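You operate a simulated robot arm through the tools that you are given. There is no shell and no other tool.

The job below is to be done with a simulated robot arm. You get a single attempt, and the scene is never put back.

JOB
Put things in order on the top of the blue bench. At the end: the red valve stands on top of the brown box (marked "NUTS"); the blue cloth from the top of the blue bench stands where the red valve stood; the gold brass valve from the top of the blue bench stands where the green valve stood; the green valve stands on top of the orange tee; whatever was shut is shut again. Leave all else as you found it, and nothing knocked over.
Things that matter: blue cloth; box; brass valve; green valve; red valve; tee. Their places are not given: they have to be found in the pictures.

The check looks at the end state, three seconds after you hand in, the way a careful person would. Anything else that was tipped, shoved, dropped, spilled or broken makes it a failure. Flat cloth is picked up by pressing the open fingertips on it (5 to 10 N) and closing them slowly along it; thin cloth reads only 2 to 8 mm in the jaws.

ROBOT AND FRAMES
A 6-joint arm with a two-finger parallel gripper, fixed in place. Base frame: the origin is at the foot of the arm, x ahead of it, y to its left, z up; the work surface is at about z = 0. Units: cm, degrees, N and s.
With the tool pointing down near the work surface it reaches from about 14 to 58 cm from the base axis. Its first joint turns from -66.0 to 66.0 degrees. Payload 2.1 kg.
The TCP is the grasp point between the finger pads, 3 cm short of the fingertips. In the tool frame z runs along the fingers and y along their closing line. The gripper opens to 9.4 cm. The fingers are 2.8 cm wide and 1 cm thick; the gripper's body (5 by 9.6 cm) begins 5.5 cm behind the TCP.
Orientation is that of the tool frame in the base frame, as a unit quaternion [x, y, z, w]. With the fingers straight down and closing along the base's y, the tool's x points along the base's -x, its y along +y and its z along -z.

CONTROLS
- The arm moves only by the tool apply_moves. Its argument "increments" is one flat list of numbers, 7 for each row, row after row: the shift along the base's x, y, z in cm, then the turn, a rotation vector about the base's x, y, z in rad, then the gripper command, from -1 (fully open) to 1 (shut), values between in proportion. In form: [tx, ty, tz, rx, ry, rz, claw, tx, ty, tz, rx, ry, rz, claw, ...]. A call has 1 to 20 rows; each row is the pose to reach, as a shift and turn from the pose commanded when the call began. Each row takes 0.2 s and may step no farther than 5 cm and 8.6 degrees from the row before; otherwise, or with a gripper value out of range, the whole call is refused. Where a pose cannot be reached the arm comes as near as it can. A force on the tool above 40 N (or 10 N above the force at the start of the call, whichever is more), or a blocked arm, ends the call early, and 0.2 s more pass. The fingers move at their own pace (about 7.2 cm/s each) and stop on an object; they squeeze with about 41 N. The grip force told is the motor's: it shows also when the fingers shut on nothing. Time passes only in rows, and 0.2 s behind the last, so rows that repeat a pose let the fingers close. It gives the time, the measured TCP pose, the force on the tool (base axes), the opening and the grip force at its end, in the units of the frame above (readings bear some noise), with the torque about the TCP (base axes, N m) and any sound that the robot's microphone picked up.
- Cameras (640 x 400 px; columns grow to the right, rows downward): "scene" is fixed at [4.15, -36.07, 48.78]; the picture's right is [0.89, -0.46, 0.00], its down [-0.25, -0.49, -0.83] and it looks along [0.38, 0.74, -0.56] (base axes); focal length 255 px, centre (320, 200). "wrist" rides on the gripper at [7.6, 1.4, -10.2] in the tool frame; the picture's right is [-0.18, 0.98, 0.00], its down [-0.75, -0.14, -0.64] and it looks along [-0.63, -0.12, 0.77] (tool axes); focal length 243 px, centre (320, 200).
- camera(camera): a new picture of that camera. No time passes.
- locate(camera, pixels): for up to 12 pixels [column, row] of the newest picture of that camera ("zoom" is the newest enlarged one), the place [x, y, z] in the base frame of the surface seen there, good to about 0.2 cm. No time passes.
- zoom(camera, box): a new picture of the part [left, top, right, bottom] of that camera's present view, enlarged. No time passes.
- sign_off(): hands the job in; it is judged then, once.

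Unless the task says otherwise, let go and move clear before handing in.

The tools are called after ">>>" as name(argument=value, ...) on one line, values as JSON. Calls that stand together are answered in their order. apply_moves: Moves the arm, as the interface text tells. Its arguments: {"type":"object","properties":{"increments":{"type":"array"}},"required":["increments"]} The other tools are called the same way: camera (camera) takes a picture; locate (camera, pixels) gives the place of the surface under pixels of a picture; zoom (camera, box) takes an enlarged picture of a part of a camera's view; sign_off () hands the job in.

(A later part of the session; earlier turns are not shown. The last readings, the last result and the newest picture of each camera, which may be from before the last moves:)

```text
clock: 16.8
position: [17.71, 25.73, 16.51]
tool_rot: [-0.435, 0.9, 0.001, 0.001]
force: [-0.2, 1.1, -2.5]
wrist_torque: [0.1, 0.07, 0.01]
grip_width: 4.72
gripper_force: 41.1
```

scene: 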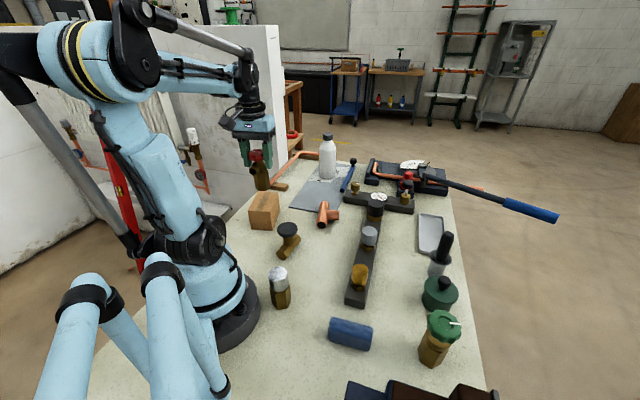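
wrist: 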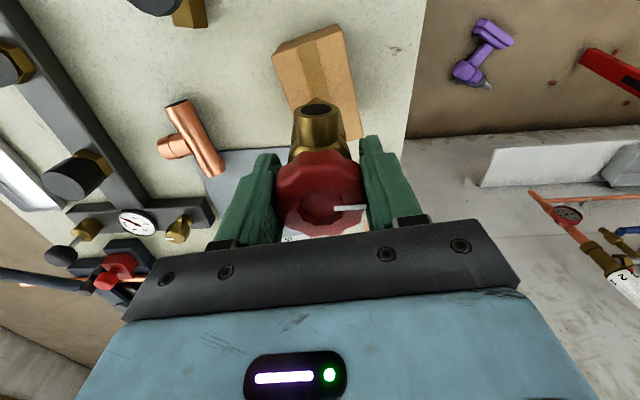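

The force has risen to -2.5 N, so the base is starting to take load on the box. I'll go down a bit more to seat it.

>>> apply_moves(increments=[0, 0, -0.06, 0, 0, 0, 1, 0, 0, -0.12, 0, 0, 0, 1, 0, 0, -0.12, 0, 0, 0, 1])

>>> zoom(camera="scene", box=[240, 150, 310, 240])

```text
clock: 17.6
position: [17.5, 25.72, 16.58]
tool_rot: [-0.435, 0.901, 0.001, 0.001]
force: [5.3, -1.0, 9.7]
wrist_torque: [0.01, -0.22, -0.04]
grip_width: 4.73
gripper_force: 40.7
```

```text
4.44 times, centred on (275, 195) of scene
```

zoom: 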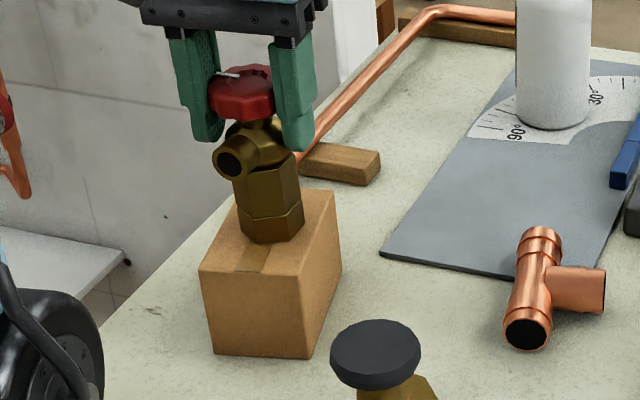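

The upward force of 9.7 N shows the valve is firmly seated on the box. I'll ease up slightly and open the jaws in stages.

>>> apply_moves(increments=[0, 0, 0.08, 0, 0, 0, 1, 0, 0, 0.08, 0, 0, 0, 0.05, 0, 0, 0.08, 0, 0, 0, -0.02, 0, 0, 0.08, 0, 0, 0, -0.1, 0, 0, 0.08, 0, 0, 0, -0.3, 0, 0, 0.08, 0, 0, 0, -0.7, 0, 0, 0.08, 0, 0, 0, -1, 0, 0, 0.08, 0, 0, 0, -1])

>>> camera(camera="wrist")

>>> zoom(camera="scene", box=[240, 130, 310, 240])

```text
clock: 19.4
position: [17.64, 26.02, 16.57]
tool_rot: [-0.436, 0.9, 0.0, 0.0]
force: [-0.7, -0.4, 0.1]
wrist_torque: [0.01, -0.01, 0.01]
grip_width: 9.41
gripper_force: 0.0
```

```text
taken
```

wrist: 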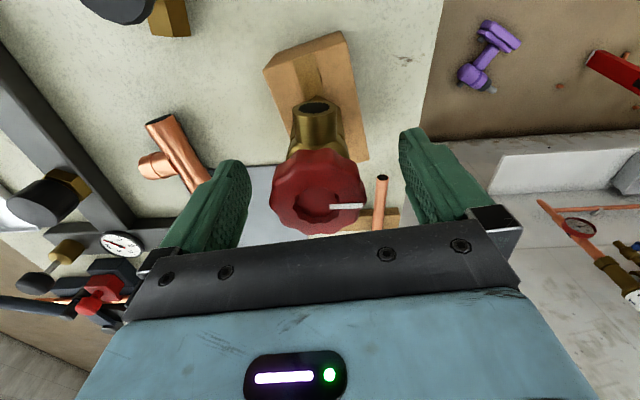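

```text
3.64 times, centred on (275, 185) of scene
```

zoom: 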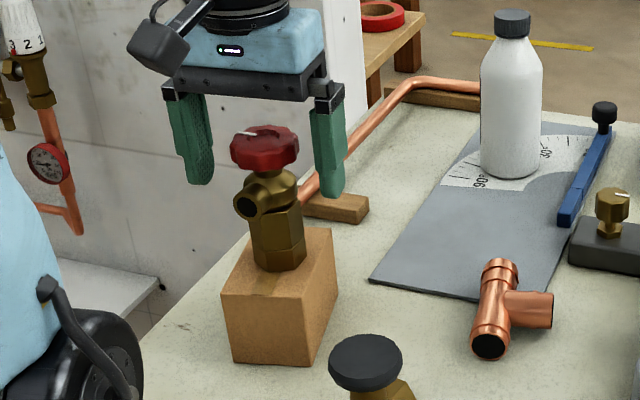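

The red valve stands upright on the box with the jaws fully clear. I'll rise straight up and carry the empty gripper to a spot above the blue roll, yawing so the jaws close across its width.

>>> apply_moves(increments=[0, 0, 4, 0, 0, 0, -1, 0, 0, 8, 0, 0, 0, -1, 0, 0, 12, 0, 0, 0, -1, 2, -3, 12, 0, 0, -0.13, -1, 4, -7, 12, 0, 0, -0.26, -1, 6, -11, 12, 0, 0, -0.39, -1, 7, -15, 12, 0, 0, -0.52, -1, 8, -19, 12, 0, 0, -0.65, -1, 8, -23, 12, 0, 0, -0.78, -1, 8, -27, 11, 0, 0, -0.91, -1, 8, -31, 10, 0, 0, -1.04, -1, 7, -35, 9, 0, 0, -1.17, -1, 6, -38, 8, 0, 0, -1.3, -1, 4.5, -40.5, 7, 0, 0, -1.43, -1, 3, -42.2, 6, 0, 0, -1.56, -1, 3, -42.2, 6, 0, 0, -1.56, -1, 3, -42.2, 6, 0, 0, -1.56, -1])

>>> camera(camera="wrist")

>>> camera(camera="scene")

```text
clock: 23.0
position: [20.58, -16.58, 22.88]
tool_rot: [0.325, 0.946, -0.001, 0.001]
force: [0.3, 0.3, -0.1]
wrist_torque: [0.0, 0.02, -0.01]
grip_width: 9.41
gripper_force: 0.1
```

```text
taken
```

wrist: 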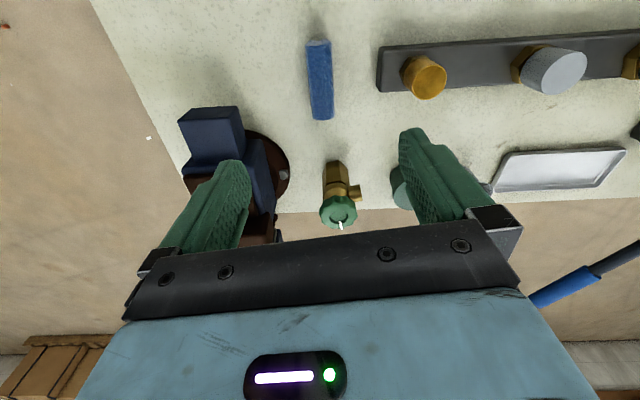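

```text
taken
```

scene: 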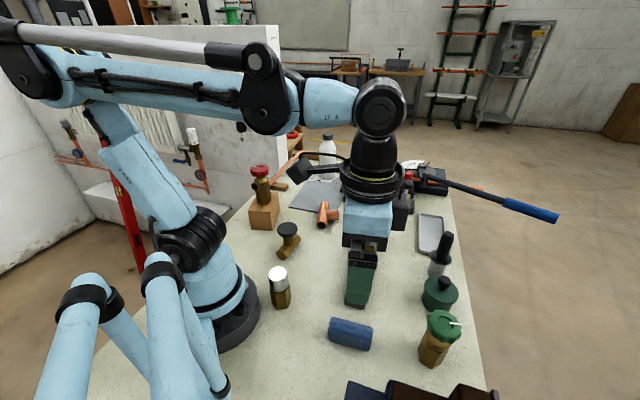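

The red valve is still upright on the box in the scene view, and the blue roll shows at (319,78), aligned vertically between the open jaws. I'll zoom in and locate its edges.

>>> zoom(camera="wrist", box=[260, 20, 380, 140])

>>> locate(camera="wrist", pixels=[[308, 44], [328, 42], [312, 116], [332, 114], [318, 50], [319, 80], [321, 110], [309, 80], [330, 78], [318, 40], [384, 60], [384, 85]])

```text
3.33 times, centred on (320, 80) of wrist
```

zoom: 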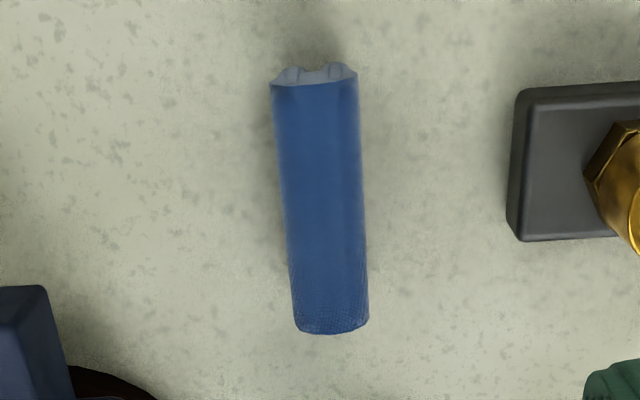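

```text
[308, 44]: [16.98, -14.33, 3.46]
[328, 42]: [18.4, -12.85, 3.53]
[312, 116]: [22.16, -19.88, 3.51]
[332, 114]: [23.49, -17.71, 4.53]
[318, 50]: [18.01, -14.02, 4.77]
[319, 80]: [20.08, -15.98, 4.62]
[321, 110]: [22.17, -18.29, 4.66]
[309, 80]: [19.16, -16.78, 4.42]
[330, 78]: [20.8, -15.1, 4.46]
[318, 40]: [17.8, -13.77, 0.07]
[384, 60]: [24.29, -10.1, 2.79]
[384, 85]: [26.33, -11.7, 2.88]
```

The roll's axis runs at about -45.7°, from (17.7,-13.6) to (22.8,-18.8). It is about 2.5–3 cm wide and 4.7 cm tall, centred at (20.25,-16.2). I'll yaw a further -0.136 rad, narrow the jaws to about 7.5 cm to clear the manifold, and descend to a height where I can check again.

>>> apply_moves(increments=[-0.2, 0.1, -3, 0, 0, -0.07, -0.6, -0.37, 0.15, -6, 0, 0, -0.136, -0.6, -0.37, 0.15, -9, 0, 0, -0.136, -0.6, -0.37, 0.15, -12, 0, 0, -0.136, -0.6, -0.37, 0.15, -13, 0, 0, -0.136, -0.6, -0.37, 0.15, -13, 0, 0, -0.136, -0.6])

>>> camera(camera="wrist")

>>> zoom(camera="scene", box=[290, 230, 420, 380])

```text
clock: 24.4
position: [20.24, -16.29, 9.69]
tool_rot: [0.388, 0.922, 0.0, 0.0]
force: [-0.2, -0.3, 0.0]
wrist_torque: [0.04, -0.02, 0.0]
grip_width: 7.52
gripper_force: 0.0
```

```text
taken
```

wrist: 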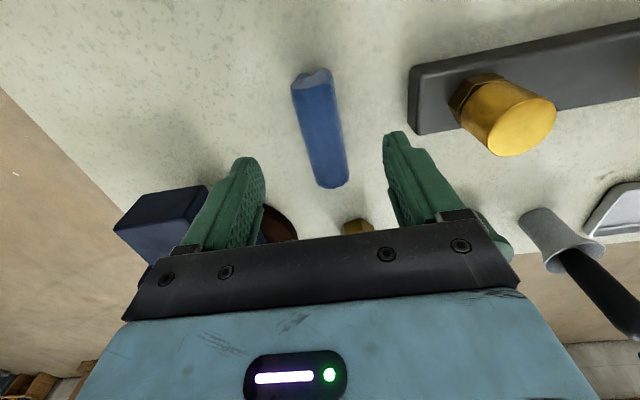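

```text
2.67 times, centred on (355, 305) of scene
```

zoom: 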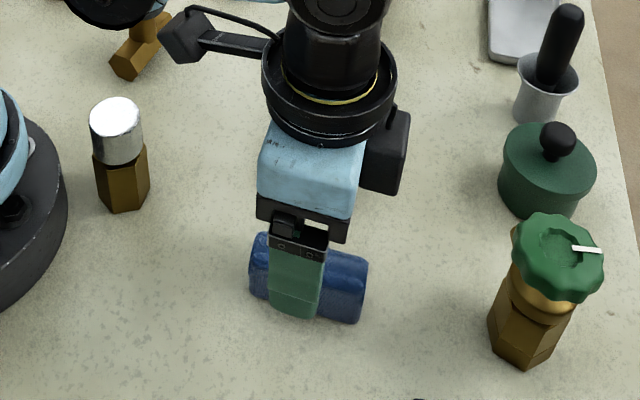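

The roll shows between the jaws from (312,75) to (332,185). I'll verify its axis against the tool with a few locates before the final descent.

>>> locate(camera="wrist", pixels=[[314, 90], [320, 120], [327, 160], [330, 180], [304, 120], [336, 115], [312, 150], [343, 145], [296, 90], [330, 85]])

```text
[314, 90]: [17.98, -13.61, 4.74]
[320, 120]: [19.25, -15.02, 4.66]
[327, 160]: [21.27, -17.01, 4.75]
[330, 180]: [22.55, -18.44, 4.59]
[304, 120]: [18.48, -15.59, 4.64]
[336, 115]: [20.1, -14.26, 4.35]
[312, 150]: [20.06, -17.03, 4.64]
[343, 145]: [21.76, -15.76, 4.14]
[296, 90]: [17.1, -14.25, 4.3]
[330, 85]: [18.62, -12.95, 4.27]
```

The axis agrees with the yaw, and the lateral offset is only about 0.25 cm. I'll correct by (+0.18,+0.17) and descend to TCP z≈3.5, leaving the fingertips just above the bench.

>>> apply_moves(increments=[0.18, 0.17, -1.5, 0, 0, 0, -0.6, 0.18, 0.17, -3, 0, 0, 0, -0.6, 0.18, 0.17, -4.5, 0, 0, 0, -0.6, 0.18, 0.17, -5.5, 0, 0, 0, -0.6, 0.18, 0.17, -6.1, 0, 0, 0, -0.6, 0.18, 0.17, -6.1, 0, 0, 0, -0.6])

>>> camera(camera="wrist")

>>> zoom(camera="scene", box=[290, 230, 420, 380])

```text
clock: 25.8
position: [20.36, -16.1, 3.54]
tool_rot: [0.388, 0.922, 0.0, 0.001]
force: [0.2, -0.7, -0.8]
wrist_torque: [-0.01, -0.03, 0.01]
grip_width: 7.52
gripper_force: 0.1
```

```text
taken
```

wrist: 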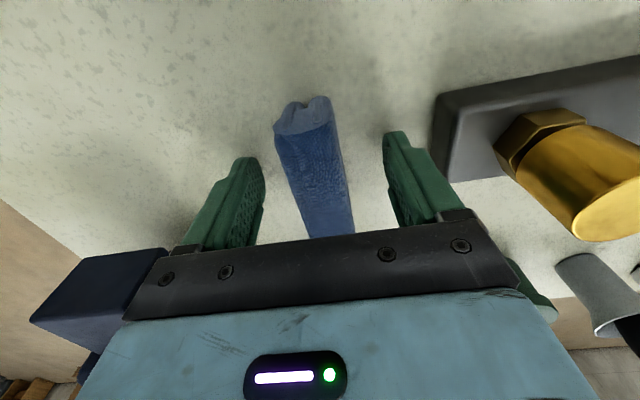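

```text
2.67 times, centred on (355, 305) of scene
```

zoom: 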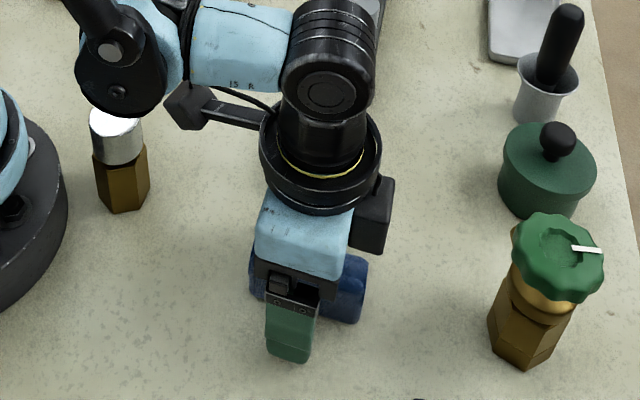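

The jaws straddle the roll symmetrically and no force is reported. I'll close slowly on it.

>>> apply_moves(increments=[0, 0, 0, 0, 0, 0, -0.3, 0, 0, 0, 0, 0, 0, 0, 0, 0, 0, 0, 0, 0, 0.2, 0, 0, 0, 0, 0, 0, 0.35, 0, 0, 0, 0, 0, 0, 0.45, 0, 0, 0, 0, 0, 0, 0.55, 0, 0, 0, 0, 0, 0, 0.55])

>>> camera(camera="wrist")

```text
clock: 27.4
position: [20.34, -16.16, 3.58]
tool_rot: [0.387, 0.922, 0.0, 0.0]
force: [-0.1, -0.7, 0.1]
wrist_torque: [-0.02, -0.02, -0.02]
grip_width: 3.17
gripper_force: 40.8
```

```text
taken
```

wrist: 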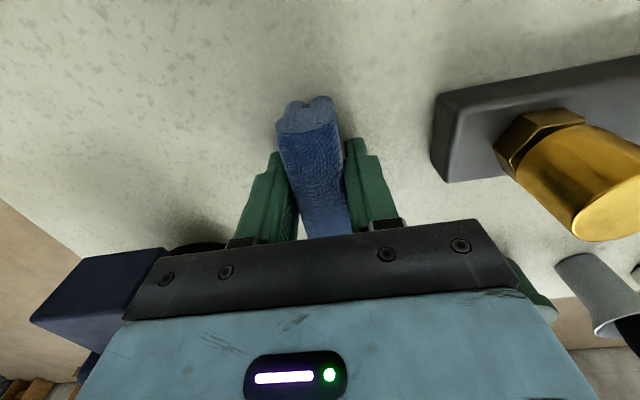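

The jaws stopped at 3.17 cm with a 41 N grip, so the roll is held firmly. I'll lift it a few centimetres and check.

>>> apply_moves(increments=[0, 0, 0.5, 0, 0, 0, 0.8, 0, 0, 1.5, 0, 0, 0, 1, 0, 0, 3, 0, 0, 0, 1, 0, 0, 5, 0, 0, 0, 1, 0, 0, 5, 0, 0, 0, 1])

>>> camera(camera="scene")

>>> zoom(camera="scene", box=[290, 230, 420, 380])

```text
clock: 28.6
position: [20.51, -15.94, 8.38]
tool_rot: [0.388, 0.922, 0.0, 0.0]
force: [0.8, 0.2, -0.1]
wrist_torque: [0.0, -0.04, 0.0]
grip_width: 3.16
gripper_force: 41.4
```

```text
taken
```

scene: 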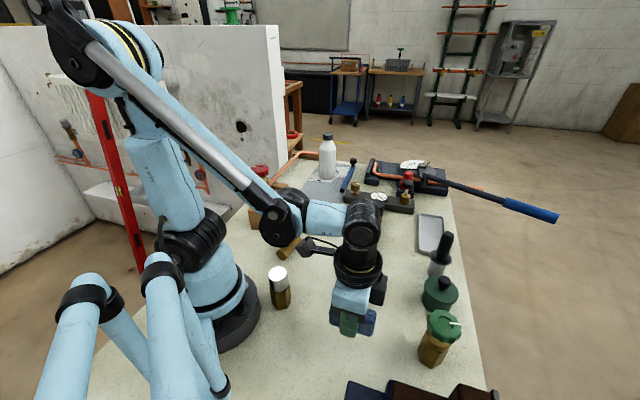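

```text
2.67 times, centred on (355, 305) of scene
```

zoom: 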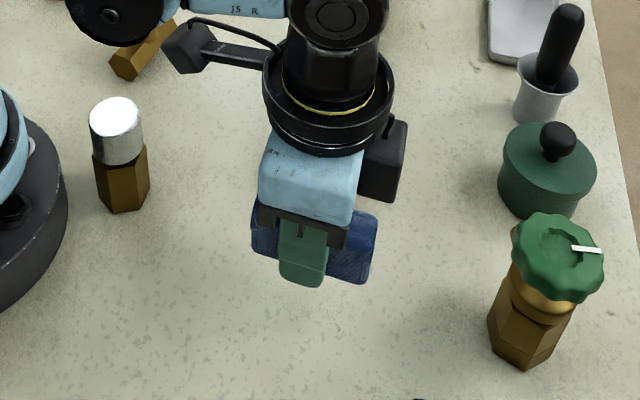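

The roll is off the bench and hangs level. I'll raise it to TCP z≈20, carry it over the manifold to where the red valve stood at (34.75,32.15), and yaw +1.57 rad on the way so the jaws match the earlier reachable pose.

>>> apply_moves(increments=[0, 0, 3, 0, 0, 0, 1, 0, 0, 6.5, 0, 0, 0, 1, 1, 1, 10, 0, 0, 0.1, 1, 3, 4, 11.4, 0, 0, 0.24, 1, 5, 8, 11.4, 0, 0, 0.38, 1, 7, 12, 11.4, 0, 0, 0.52, 1, 8.5, 16, 11.4, 0, 0, 0.66, 1, 10, 20, 11.4, 0, 0, 0.8, 1, 11, 24, 11.4, 0, 0, 0.94, 1, 12, 28, 11.4, 0, 0, 1.08, 1, 12.7, 32, 11.4, 0, 0, 1.22, 1, 13.2, 36, 11.4, 0, 0, 1.36, 1, 13.6, 40, 11.4, 0, 0, 1.48, 1, 14, 44, 11.4, 0, 0, 1.57, 1, 14.2, 46.7, 11.4, 0, 0, 1.57, 1, 14.29, 48.15, 11.4, 0, 0, 1.57, 1, 14.29, 48.15, 11.4, 0, 0, 1.57, 1, 14.29, 48.15, 11.4, 0, 0, 1.57, 1])

>>> camera(camera="wrist")

>>> camera(camera="scene")

```text
clock: 32.4
position: [34.52, 32.12, 19.56]
tool_rot: [-0.377, 0.926, 0.0, -0.001]
force: [-0.3, -0.5, -1.6]
wrist_torque: [-0.01, -0.01, 0.02]
grip_width: 3.17
gripper_force: 41.0
```

```text
taken
```

wrist: 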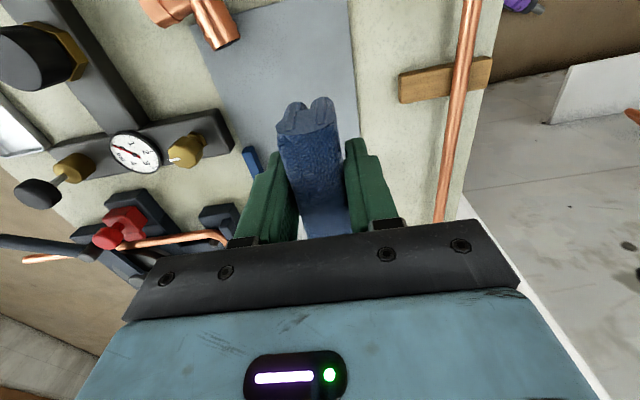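

```text
taken
```

scene: 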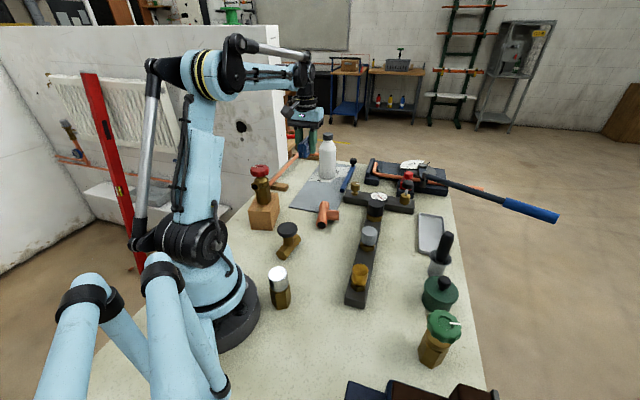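

The roll is above the vacated spot and the plate below is clear. I'll lower it to just above the plate, then settle it in small steps.

>>> apply_moves(increments=[0.05, 0, -3, 0, 0, 0, 1, 0.05, 0, -6, 0, 0, 0, 1, 0.05, 0, -9, 0, 0, 0, 1, 0.05, 0, -12, 0, 0, 0, 1, 0.05, 0, -14, 0, 0, 0, 1, 0.05, 0, -15, 0, 0, 0, 1, 0.05, 0, -15.4, 0, 0, 0, 1, 0.05, 0, -15.4, 0, 0, 0, 1])

>>> camera(camera="wrist")

>>> zoom(camera="scene", box=[250, 120, 390, 240])

```text
clock: 34.2
position: [34.72, 31.99, 4.3]
tool_rot: [-0.377, 0.926, 0.0, 0.001]
force: [0.3, -0.3, -1.6]
wrist_torque: [0.02, -0.02, 0.01]
grip_width: 3.16
gripper_force: 40.8
```

```text
taken
```

wrist: 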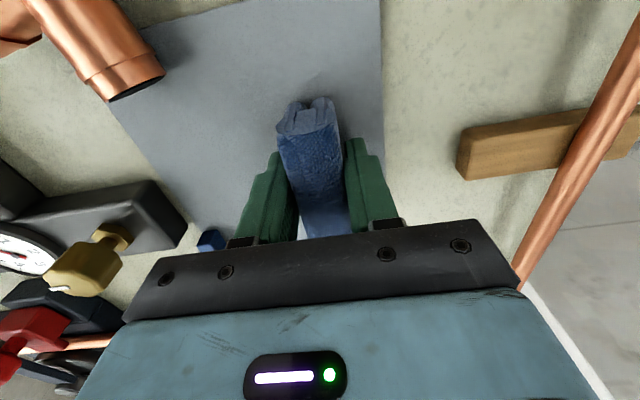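

```text
3.33 times, centred on (320, 180) of scene
```

zoom: 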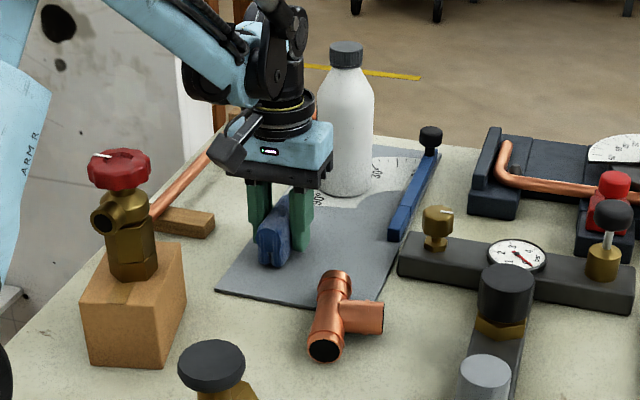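

The roll is just above the plate with the force still at its light weight. I'll lower in 0.1 cm steps until it touches.

>>> apply_moves(increments=[0, 0.05, -0.1, 0, 0, 0, 1, 0, 0.05, -0.2, 0, 0, 0, 1, 0, 0.05, -0.3, 0, 0, 0, 1, 0, 0.05, -0.3, 0, 0, 0, 1])

```text
clock: 35.2
position: [34.78, 31.97, 4.16]
tool_rot: [-0.377, 0.926, 0.0, 0.0]
force: [0.2, 0.1, -0.6]
wrist_torque: [0.03, 0.0, 0.0]
grip_width: 3.16
gripper_force: 40.8
```

The force has changed only from -1.6 to -0.6 N, so the roll is barely touching, if at all. I'll go down another 0.2 cm in small steps.

>>> apply_moves(increments=[0, 0, -0.07, 0, 0, 0, 1, 0, 0, -0.14, 0, 0, 0, 1, 0, 0, -0.14, 0, 0, 0, 1])

```text
clock: 36.0
position: [34.76, 31.98, 3.96]
tool_rot: [-0.377, 0.926, 0.001, 0.001]
force: [-1.5, -1.8, 5.0]
wrist_torque: [0.05, -0.12, -0.04]
grip_width: 3.15
gripper_force: 41.4
```

The upward force is now 5 N, so the roll rests on the plate. I'll ease off and open the jaws gradually to about 6 cm.

>>> apply_moves(increments=[0, 0, 0.06, 0, 0, 0, 1, 0, 0, 0.06, 0, 0, 0, 0.35, 0, 0, 0.06, 0, 0, 0, 0.28, 0, 0, 0.06, 0, 0, 0, 0.2, 0, 0, 0.06, 0, 0, 0, 0.05, 0, 0, 0.06, 0, 0, 0, -0.15, 0, 0, 0.06, 0, 0, 0, -0.3, 0, 0, 0.06, 0, 0, 0, -0.3])

>>> camera(camera="wrist")

>>> zoom(camera="scene", box=[270, 140, 370, 230])

```text
clock: 37.8
position: [34.69, 32.08, 4.08]
tool_rot: [-0.377, 0.926, 0.0, 0.0]
force: [0.5, -0.7, -0.1]
wrist_torque: [-0.01, 0.02, -0.01]
grip_width: 6.1
gripper_force: 0.0
```

```text
taken
```

wrist: 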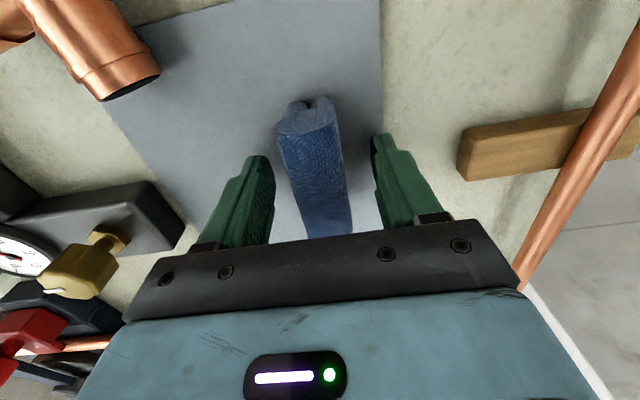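

```text
4.44 times, centred on (320, 185) of scene
```

zoom: 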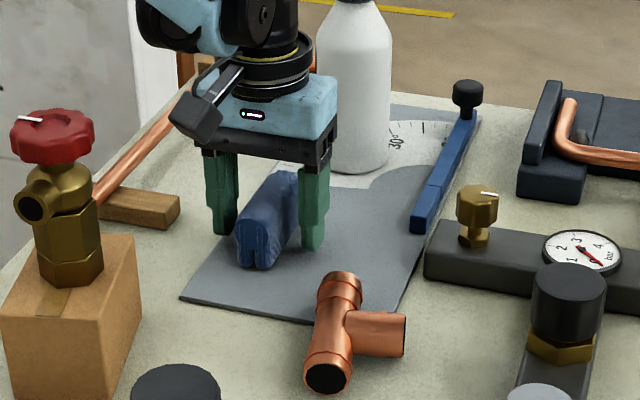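

The blue roll stands on the plate where the red valve was, with jaws clear on both sides. I'll rise straight up and travel to above the green valve, turning the jaws to close roughly along x, across its outlet.

>>> apply_moves(increments=[0, 0, 3, 0, 0, 0, -0.3, 0, 0, 7, 0, 0, 0, -0.3, 0, 0, 11, 0, 0, 0, -0.6, 0, 0, 15, 0, 0, 0, -1, 0, -3, 18, 0, 0, -0.13, -1, 0, -7, 19.5, 0, 0, -0.27, -1, 0, -11, 20, 0, 0, -0.41, -1, -0.3, -15, 20, 0, 0, -0.55, -1, -0.6, -19, 20, 0, 0, -0.69, -1, -0.9, -23, 20, 0, 0, -0.83, -1, -1.2, -27, 20, 0, 0, -0.97, -1, -1.5, -31, 20, 0, 0, -1.11, -1, -1.8, -35, 20, 0, 0, -1.25, -1, -2.2, -39, 20, 0, 0, -1.39, -1, -2.6, -43, 20, 0, 0, -1.53, -1, -3, -47, 20, 0, 0, -1.67, -1, -3.4, -51, 20, 0, 0, -1.81, -1, -3.6, -55, 20, 0, 0, -1.95, -1, -3.7, -57.3, 20, 0, 0, -2.08, -1, -3.7, -57.3, 20, 0, 0, -2.08, -1])

>>> camera(camera="wrist")

>>> camera(camera="scene")

```text
clock: 42.0
position: [31.09, -25.38, 23.92]
tool_rot: [0.609, 0.793, -0.001, 0.0]
force: [0.4, -0.3, 0.6]
wrist_torque: [0.01, 0.01, 0.0]
grip_width: 9.39
gripper_force: 0.0
```

```text
taken
```

wrist: 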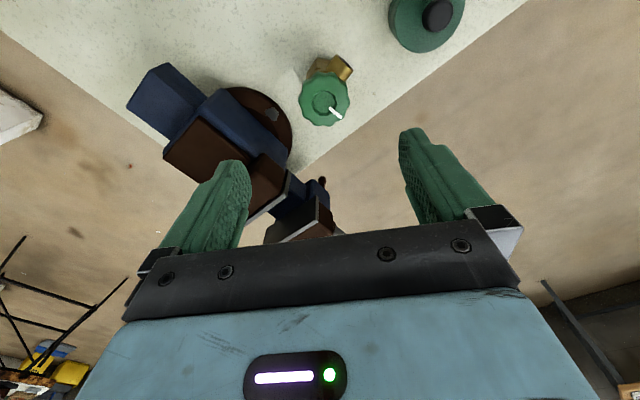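

```text
taken
```

scene: 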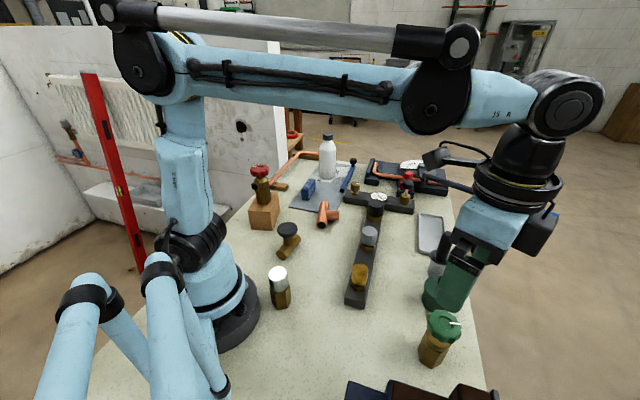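

The green knob sits at (324,98) under the TCP. The vise lies to the left, so I'll locate its nearest surfaces and the knob rim before lowering the left finger beside it.

>>> locate(camera="wrist", pixels=[[300, 98], [349, 100], [324, 74], [325, 124], [322, 98], [341, 66], [349, 75], [336, 58], [312, 66], [328, 64]])

>>> locate(camera="wrist", pixels=[[290, 145], [280, 110], [240, 95], [262, 160], [288, 172], [230, 150], [215, 100], [165, 70], [200, 150], [300, 200], [320, 185], [272, 115]])

>>> zoom(camera="wrist", box=[120, 30, 400, 230])

```text
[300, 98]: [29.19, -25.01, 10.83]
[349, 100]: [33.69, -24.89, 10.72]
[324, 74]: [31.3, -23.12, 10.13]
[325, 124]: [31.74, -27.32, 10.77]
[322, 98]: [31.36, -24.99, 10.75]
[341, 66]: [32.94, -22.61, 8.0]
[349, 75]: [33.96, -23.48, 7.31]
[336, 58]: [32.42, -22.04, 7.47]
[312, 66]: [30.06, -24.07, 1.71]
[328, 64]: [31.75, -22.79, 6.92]
```

```text
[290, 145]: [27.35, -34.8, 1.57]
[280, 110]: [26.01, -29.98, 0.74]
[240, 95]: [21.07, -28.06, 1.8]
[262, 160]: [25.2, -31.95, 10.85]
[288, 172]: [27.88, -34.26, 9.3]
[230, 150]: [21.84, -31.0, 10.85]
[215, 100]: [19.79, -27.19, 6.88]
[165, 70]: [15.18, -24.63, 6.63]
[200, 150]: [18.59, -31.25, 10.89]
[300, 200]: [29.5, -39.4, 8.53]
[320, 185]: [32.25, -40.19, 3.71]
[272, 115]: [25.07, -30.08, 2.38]
```

```text
2.00 times, centred on (260, 130) of wrist
```

zoom: 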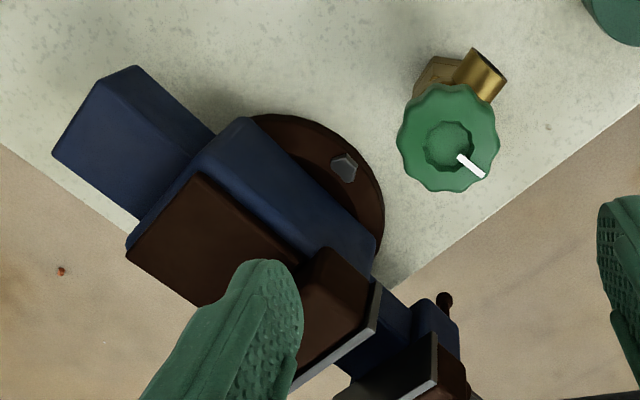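

The knob centre is (31.45,-25.08) and the outlet actually points at about 57°. I'll yaw a further -0.61 rad so the jaws close across it and away from the vise, then check the view.

>>> apply_moves(increments=[0.1, 0, -1, 0, 0, -0.13, -1, 0.2, 0, -2, 0, 0, -0.26, -1, 0.3, 0.05, -3, 0, 0, -0.39, -1, 0.35, 0.08, -4, 0, 0, -0.51, -1, 0.35, 0.08, -5, 0, 0, -0.61, -1, 0.35, 0.08, -5, 0, 0, -0.61, -1, 0.35, 0.08, -5, 0, 0, -0.61, -1])

>>> camera(camera="wrist")

>>> locate(camera="wrist", pixels=[[290, 115], [350, 115], [320, 90], [320, 145], [320, 120]])

```text
clock: 43.6
position: [31.4, -25.17, 19.26]
tool_rot: [0.818, 0.575, 0.0, 0.0]
force: [0.0, -0.5, 0.5]
wrist_torque: [0.0, 0.02, -0.01]
grip_width: 9.39
gripper_force: 0.0
```

```text
taken
```

wrist: 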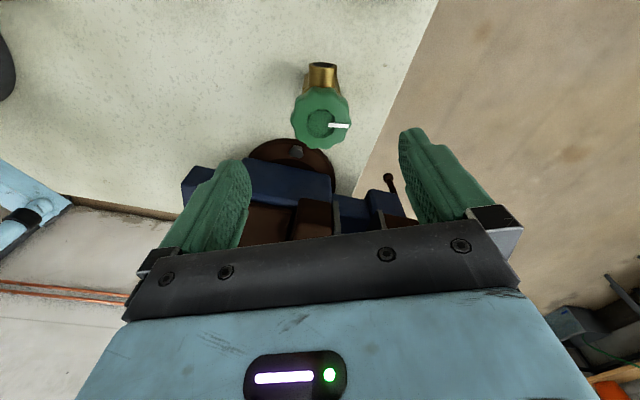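

```text
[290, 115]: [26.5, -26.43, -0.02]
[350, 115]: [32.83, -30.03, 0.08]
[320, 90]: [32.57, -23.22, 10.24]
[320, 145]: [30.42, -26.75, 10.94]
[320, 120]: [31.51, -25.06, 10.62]
```

The jaws are now across the outlet and the knob shows at (320,118). I'll zoom to pin down its centre along the tool's x before descending.

>>> zoom(camera="wrist", box=[270, 50, 370, 160])

>>> locate(camera="wrist", pixels=[[294, 117], [347, 117], [320, 92], [320, 146], [306, 100], [336, 100], [306, 138], [336, 138], [310, 66], [336, 66], [323, 66], [322, 82]])

```text
3.64 times, centred on (320, 105) of wrist
```

zoom: 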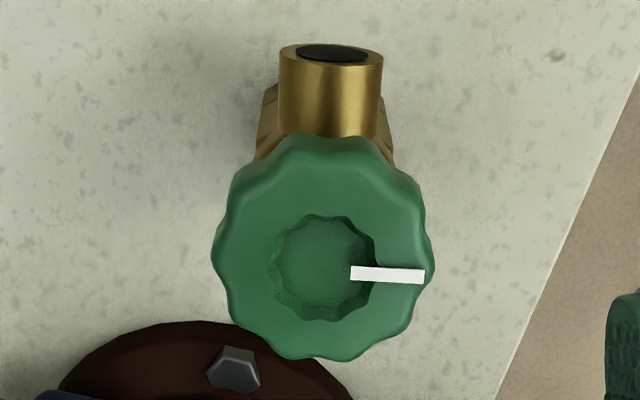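

```text
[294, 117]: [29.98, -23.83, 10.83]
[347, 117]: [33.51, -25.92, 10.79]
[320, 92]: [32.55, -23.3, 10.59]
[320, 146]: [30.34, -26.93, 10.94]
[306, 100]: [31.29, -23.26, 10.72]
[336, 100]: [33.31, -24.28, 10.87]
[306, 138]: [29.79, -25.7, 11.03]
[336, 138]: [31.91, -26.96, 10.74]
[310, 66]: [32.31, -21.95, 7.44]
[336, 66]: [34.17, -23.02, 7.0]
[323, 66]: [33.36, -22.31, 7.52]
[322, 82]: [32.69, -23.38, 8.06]
```

The knob centre averages to (31.58,-25.02), within 0.15 cm of the TCP. I'll nudge (+0.1,+0.05) and descend to TCP z≈9.6 with the jaws open.

>>> apply_moves(increments=[0.1, 0.05, -2.5, 0, 0, 0, -1, 0.1, 0.05, -5, 0, 0, 0, -1, 0.1, 0.05, -7, 0, 0, 0, -1, 0.1, 0.05, -8.5, 0, 0, 0, -1, 0.1, 0.05, -9.6, 0, 0, 0, -1, 0.1, 0.05, -9.6, 0, 0, 0, -1, 0.1, 0.05, -9.6, 0, 0, 0, -1])

>>> camera(camera="wrist")

>>> zoom(camera="scene", box=[370, 230, 500, 390])

```text
clock: 45.2
position: [31.56, -25.23, 9.4]
tool_rot: [0.818, 0.575, 0.001, 0.0]
force: [0.2, -0.3, -0.1]
wrist_torque: [-0.01, -0.01, -0.01]
grip_width: 9.39
gripper_force: 0.0
```

```text
taken
```

wrist: 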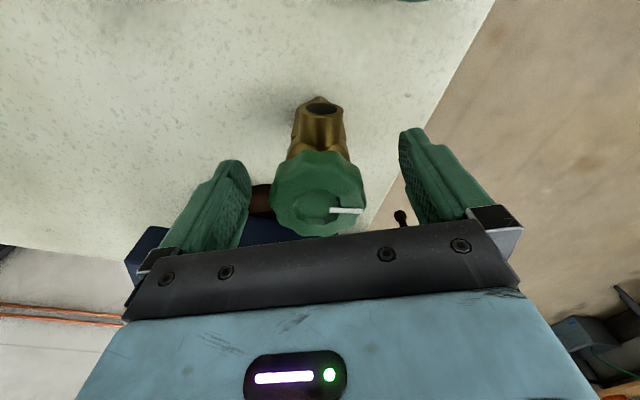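

```text
2.50 times, centred on (435, 310) of scene
```

zoom: 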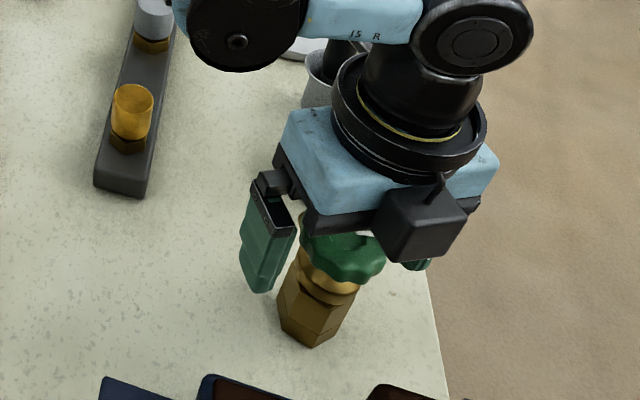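

The knob is centred between the pads at (318,193), matching the red valve's view, and the forces are near zero. I'll close in stages.

>>> apply_moves(increments=[0, 0, 0, 0, 0, 0, -0.4, 0, 0, 0, 0, 0, 0, -0.1, 0, 0, 0, 0, 0, 0, 0.05, 0, 0, 0, 0, 0, 0, 0.15, 0, 0, 0, 0, 0, 0, 0.4, 0, 0, 0, 0, 0, 0, 1, 0, 0, 0, 0, 0, 0, 1])

>>> camera(camera="wrist")

```text
clock: 46.8
position: [31.63, -25.18, 9.4]
tool_rot: [0.818, 0.575, 0.0, 0.001]
force: [-1.9, -1.3, 0.9]
wrist_torque: [-0.04, 0.04, 0.03]
grip_width: 4.74
gripper_force: 41.3
```

```text
taken
```

wrist: 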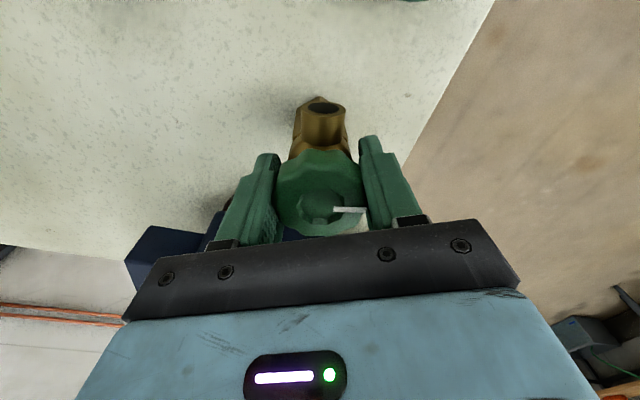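

The green knob is gripped at 4.74 cm and 41 N. I'll lift it gently and confirm it hangs straight.

>>> apply_moves(increments=[0, 0, 0.3, 0, 0, 0, 1, 0, 0, 0.8, 0, 0, 0, 1, 0, 0, 1.8, 0, 0, 0, 1, 0, 0, 4, 0, 0, 0, 1, 0, 0, 4, 0, 0, 0, 1])

>>> zoom(camera="scene", box=[370, 210, 500, 370])

>>> camera(camera="wrist")

```text
clock: 48.0
position: [31.56, -24.99, 13.68]
tool_rot: [0.818, 0.575, 0.0, 0.0]
force: [0.5, -0.6, -4.2]
wrist_torque: [0.0, 0.03, 0.0]
grip_width: 4.69
gripper_force: 40.8
```

```text
2.50 times, centred on (435, 290) of scene
```

zoom: 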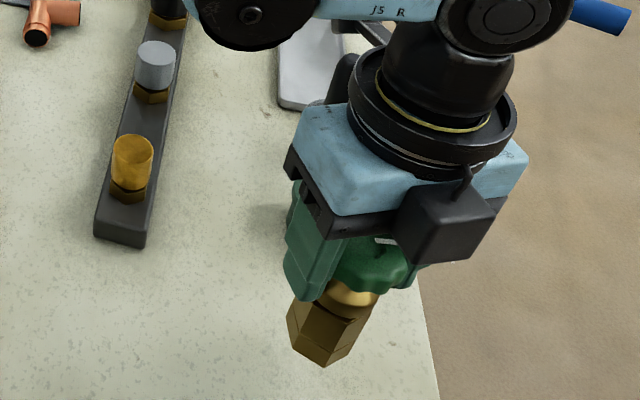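

```text
taken
```

wrist: 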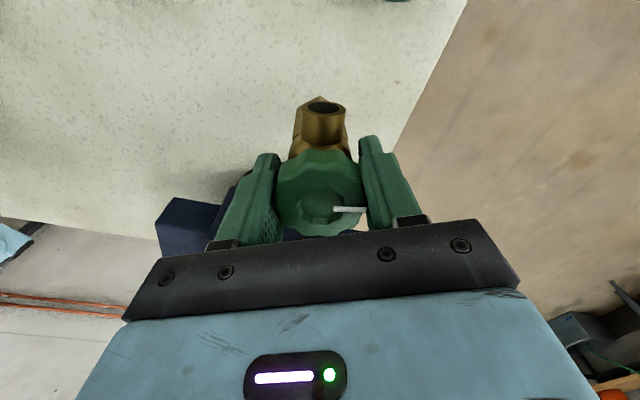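

The green valve hangs straight with about 5 N of load. Before carrying it over, I'll re-measure the tee's crest slope from the scene camera.

>>> zoom(camera="scene", box=[305, 190, 350, 235])

```text
8.89 times, centred on (328, 212) of scene
```

zoom: 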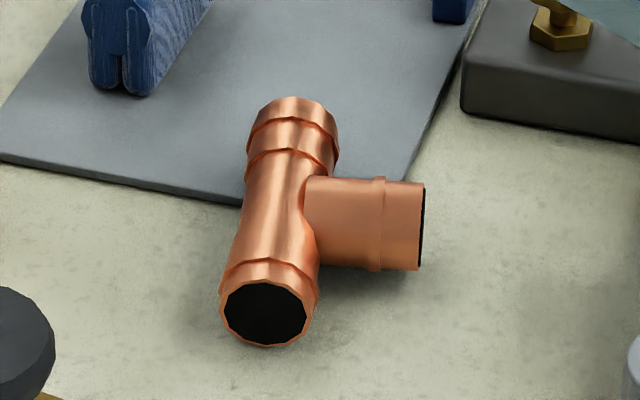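

>>> locate(camera="zoom", pixels=[[292, 103], [291, 125], [288, 145], [285, 165], [281, 185], [277, 205], [273, 225], [269, 245], [266, 262], [264, 278]])

>>> locate(camera="zoom", pixels=[[320, 190], [335, 190], [350, 190], [365, 190], [380, 190], [395, 192], [410, 193], [420, 195], [365, 200], [410, 205], [350, 210], [335, 180]])

>>> locate(camera="zoom", pixels=[[306, 105], [303, 130], [300, 160], [297, 185], [293, 210], [290, 235], [286, 260], [275, 120], [270, 150], [265, 190], [258, 220], [250, 250]])

```text
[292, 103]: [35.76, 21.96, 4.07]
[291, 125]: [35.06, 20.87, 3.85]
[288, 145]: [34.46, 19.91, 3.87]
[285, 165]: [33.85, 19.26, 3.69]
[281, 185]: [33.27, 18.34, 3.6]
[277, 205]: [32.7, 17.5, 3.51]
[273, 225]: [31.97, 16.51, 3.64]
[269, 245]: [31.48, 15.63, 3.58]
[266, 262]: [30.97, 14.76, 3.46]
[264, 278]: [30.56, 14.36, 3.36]
```

```text
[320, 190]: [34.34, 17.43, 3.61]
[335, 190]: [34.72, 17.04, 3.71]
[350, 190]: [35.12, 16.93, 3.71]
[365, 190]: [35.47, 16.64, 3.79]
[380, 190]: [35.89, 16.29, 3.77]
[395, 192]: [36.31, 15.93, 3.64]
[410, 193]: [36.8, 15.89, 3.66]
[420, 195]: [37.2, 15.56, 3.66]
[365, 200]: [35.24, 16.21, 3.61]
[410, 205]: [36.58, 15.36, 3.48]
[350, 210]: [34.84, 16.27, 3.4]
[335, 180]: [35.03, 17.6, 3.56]
```

```text
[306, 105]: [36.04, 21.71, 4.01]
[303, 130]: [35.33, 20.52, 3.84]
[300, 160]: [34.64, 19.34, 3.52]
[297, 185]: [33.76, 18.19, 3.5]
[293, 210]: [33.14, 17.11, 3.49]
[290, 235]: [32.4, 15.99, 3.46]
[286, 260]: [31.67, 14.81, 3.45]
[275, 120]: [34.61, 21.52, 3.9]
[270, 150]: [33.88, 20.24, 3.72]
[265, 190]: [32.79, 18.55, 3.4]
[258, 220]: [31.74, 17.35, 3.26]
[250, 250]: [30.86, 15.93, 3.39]
```

The run crest rises from about 3.4 to 4.0 along (0.56,0.83), roughly 3.5°, and the branch crest is nearly level at 3.65. The junction is at (33.2,18.25). I'll carry the valve at a safe height to near (33.6,17.3), with a small yaw to ease the wrist.

>>> apply_moves(increments=[0, 0, 3, 0, 0, 0, 1, 0, 0, 6.5, 0, 0, 0, 1, 0, 1, 9, 0, 0, 0, 1, 0.2, 4, 9, 0, 0, 0.04, 1, 0.4, 8, 9, 0, 0, 0.08, 1, 0.6, 12, 9, 0, 0, 0.13, 1, 0.8, 16, 9, 0, 0, 0.18, 1, 1, 20, 9, 0, 0, 0.23, 1, 1.2, 24, 9, 0, 0, 0.28, 1, 1.4, 28, 9, 0, 0, 0.33, 1, 1.6, 32, 9, 0, 0, 0.38, 1, 1.8, 36, 9, 0, 0, 0.43, 1, 1.95, 39.5, 9, 0, 0, 0.48, 1, 2.06, 41.6, 9, 0, 0, 0.5, 1, 2.06, 42.31, 9, 0, 0, 0.5, 1, 2.06, 42.31, 9, 0, 0, 0.5, 1, 2.06, 42.31, 9, 0, 0, 0.5, 1])

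>>> camera(camera="wrist")

>>> camera(camera="scene")

```text
clock: 51.6
position: [33.54, 17.2, 22.48]
tool_rot: [0.651, 0.759, 0.0, 0.0]
force: [0.3, -0.5, -4.4]
wrist_torque: [0.0, 0.02, 0.0]
grip_width: 4.69
gripper_force: 40.9
```

```text
taken
```

wrist: 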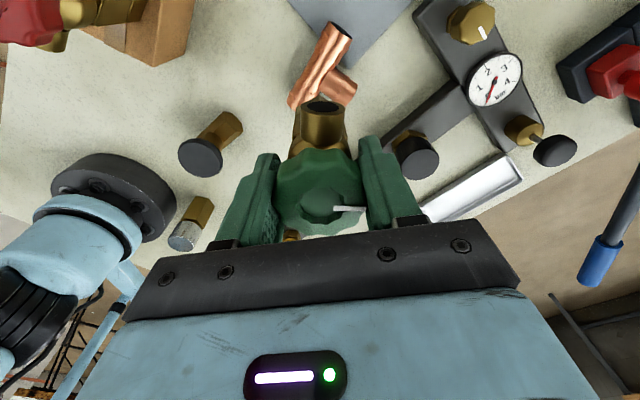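

```text
taken
```

scene: 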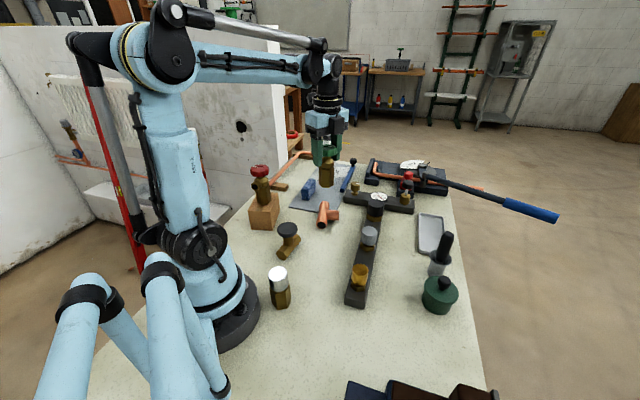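

The valve is above the tee, level and centred in the jaws. I'll lower it to about 2 cm above the crest while tilting it 3.5° to match the tee's slope.

>>> apply_moves(increments=[0, 0, -2, 0.01, -0.007, 0, 1, 0, 0, -4, 0.025, -0.017, 0, 1, 0, 0, -5.5, 0.04, -0.027, 0, 1, 0, 0, -7, 0.05, -0.033, 0, 1, 0, 0, -7.6, 0.05, -0.033, 0, 1, 0, 0, -7.6, 0.05, -0.033, 0, 1, 0, 0, -7.6, 0.05, -0.033, 0, 1])

>>> camera(camera="wrist")

>>> zoom(camera="scene", box=[290, 140, 380, 240])

```text
clock: 53.2
position: [33.42, 17.35, 14.74]
tool_rot: [0.65, 0.759, 0.029, -0.004]
force: [-0.4, 0.8, -5.1]
wrist_torque: [0.02, 0.0, 0.02]
grip_width: 4.66
gripper_force: 41.1
```

```text
taken
```

wrist: 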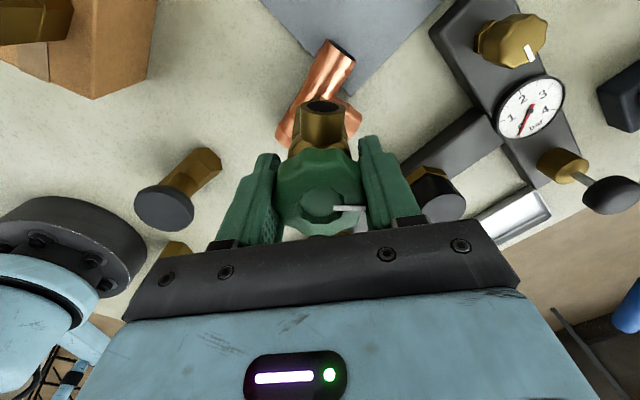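

```text
4.00 times, centred on (335, 190) of scene
```

zoom: 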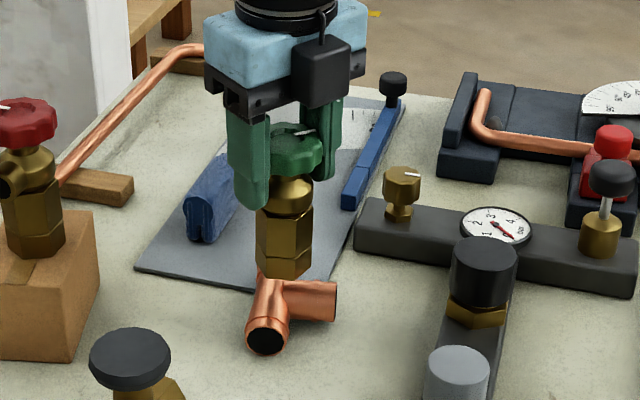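

The valve is tilted as intended and hovers about 2 cm above the tee. I'll locate its base corners in the scene view to verify it's over the junction.

>>> zoom(camera="scene", box=[305, 180, 350, 230])

>>> camera(camera="scene")

```text
8.00 times, centred on (328, 205) of scene
```

zoom: 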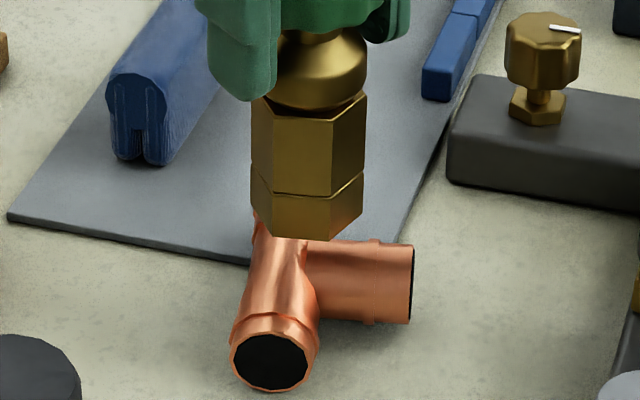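

```text
taken
```

scene: 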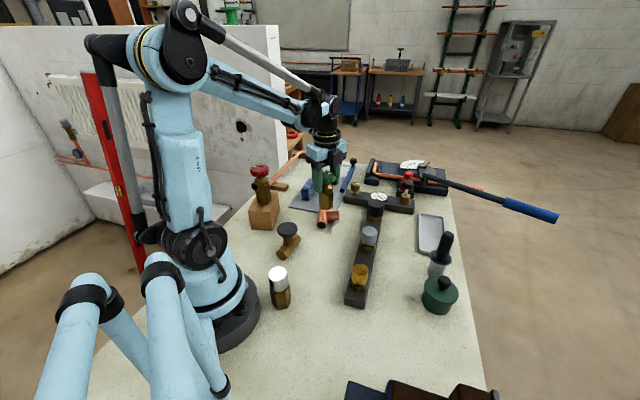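

The base corners are visible at (253,205), (275,230), (328,238) and (362,207) in the zoom. I'll locate them.

>>> locate(camera="zoom", pixels=[[255, 200], [275, 226], [328, 234], [360, 203], [254, 165], [274, 185], [328, 190], [361, 172], [300, 215], [345, 210]])

```text
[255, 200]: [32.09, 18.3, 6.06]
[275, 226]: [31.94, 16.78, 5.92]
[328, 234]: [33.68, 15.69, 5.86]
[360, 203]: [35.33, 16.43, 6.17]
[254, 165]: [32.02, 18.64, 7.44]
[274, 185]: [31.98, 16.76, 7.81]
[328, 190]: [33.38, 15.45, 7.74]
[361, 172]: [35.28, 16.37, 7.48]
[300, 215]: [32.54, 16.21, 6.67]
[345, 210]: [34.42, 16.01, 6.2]
```

The base centre is about (33.7–33.8, 17.6–17.8), roughly 0.8 cm toward the branch from the run axis, which is inside the support area. I'll nudge (+0.15,+0.15) and lower to just above contact.

>>> apply_moves(increments=[0.15, 0.15, -0.5, 0, 0, 0, 1, 0.15, 0.15, -1.0, 0, 0, 0, 1, 0.15, 0.15, -1.3, 0, 0, 0, 1, 0.15, 0.15, -1.3, 0, 0, 0, 1, 0.15, 0.15, -1.3, 0, 0, 0, 1])

>>> zoom(camera="scene", box=[305, 180, 350, 230])

```text
clock: 54.4
position: [33.72, 17.47, 13.54]
tool_rot: [0.65, 0.759, 0.029, -0.003]
force: [0.0, -0.5, -4.7]
wrist_torque: [-0.04, 0.0, 0.0]
grip_width: 4.68
gripper_force: 41.1
```

```text
8.00 times, centred on (328, 205) of scene
```

zoom: 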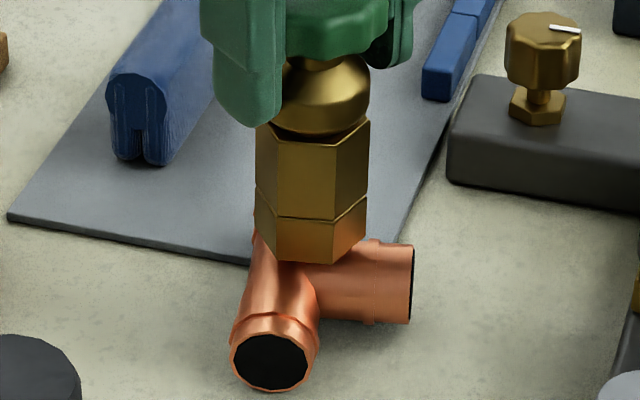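

The base is about half a centimetre above the tee and still free at -4.7 N. I'll creep down 0.5 cm in small steps.

>>> apply_moves(increments=[0, 0, -0.15, 0, 0, 0, 1, 0, 0, -0.3, 0, 0, 0, 1, 0, 0, -0.4, 0, 0, 0, 1, 0, 0, -0.4, 0, 0, 0, 1])

>>> zoom(camera="scene", box=[305, 180, 350, 230])

```text
clock: 55.4
position: [33.63, 17.4, 13.16]
tool_rot: [0.649, 0.76, 0.03, -0.003]
force: [0.5, -0.5, -2.6]
wrist_torque: [-0.05, -0.02, 0.03]
grip_width: 4.66
gripper_force: 41.0
```

```text
8.00 times, centred on (328, 205) of scene
```

zoom: 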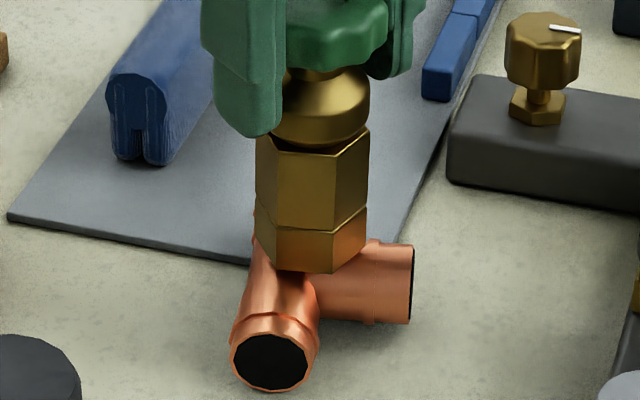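

The force has eased from -4.7 to -2.6 N, so first contact has begun. I'll lower another 0.1 cm carefully.

>>> apply_moves(increments=[0, 0, -0.05, 0, 0, 0, 1, 0, 0, -0.1, 0, 0, 0, 1, 0, 0, -0.1, 0, 0, 0, 1])

>>> zoom(camera="scene", box=[305, 180, 350, 230])

>>> camera(camera="wrist")

```text
clock: 56.2
position: [33.72, 17.39, 13.03]
tool_rot: [0.65, 0.759, 0.03, -0.003]
force: [-0.2, -3.1, 10.6]
wrist_torque: [-0.11, -0.2, -0.05]
grip_width: 4.69
gripper_force: 41.2
```

```text
8.00 times, centred on (328, 205) of scene
```

zoom: 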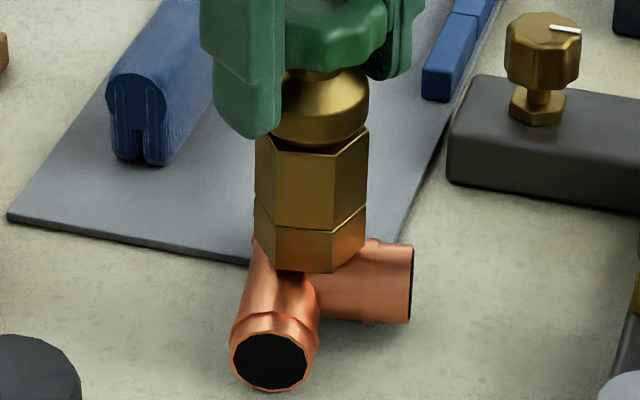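

```text
taken
```

wrist: 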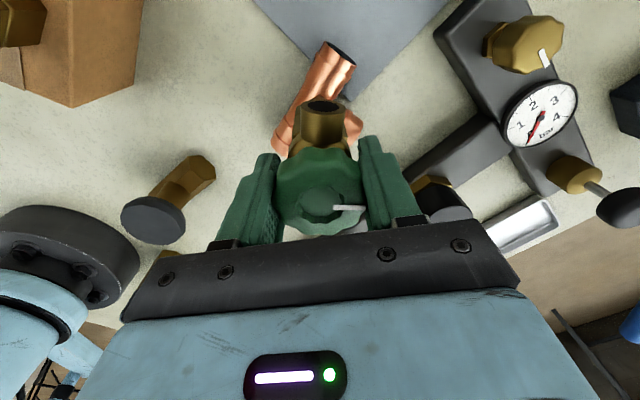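

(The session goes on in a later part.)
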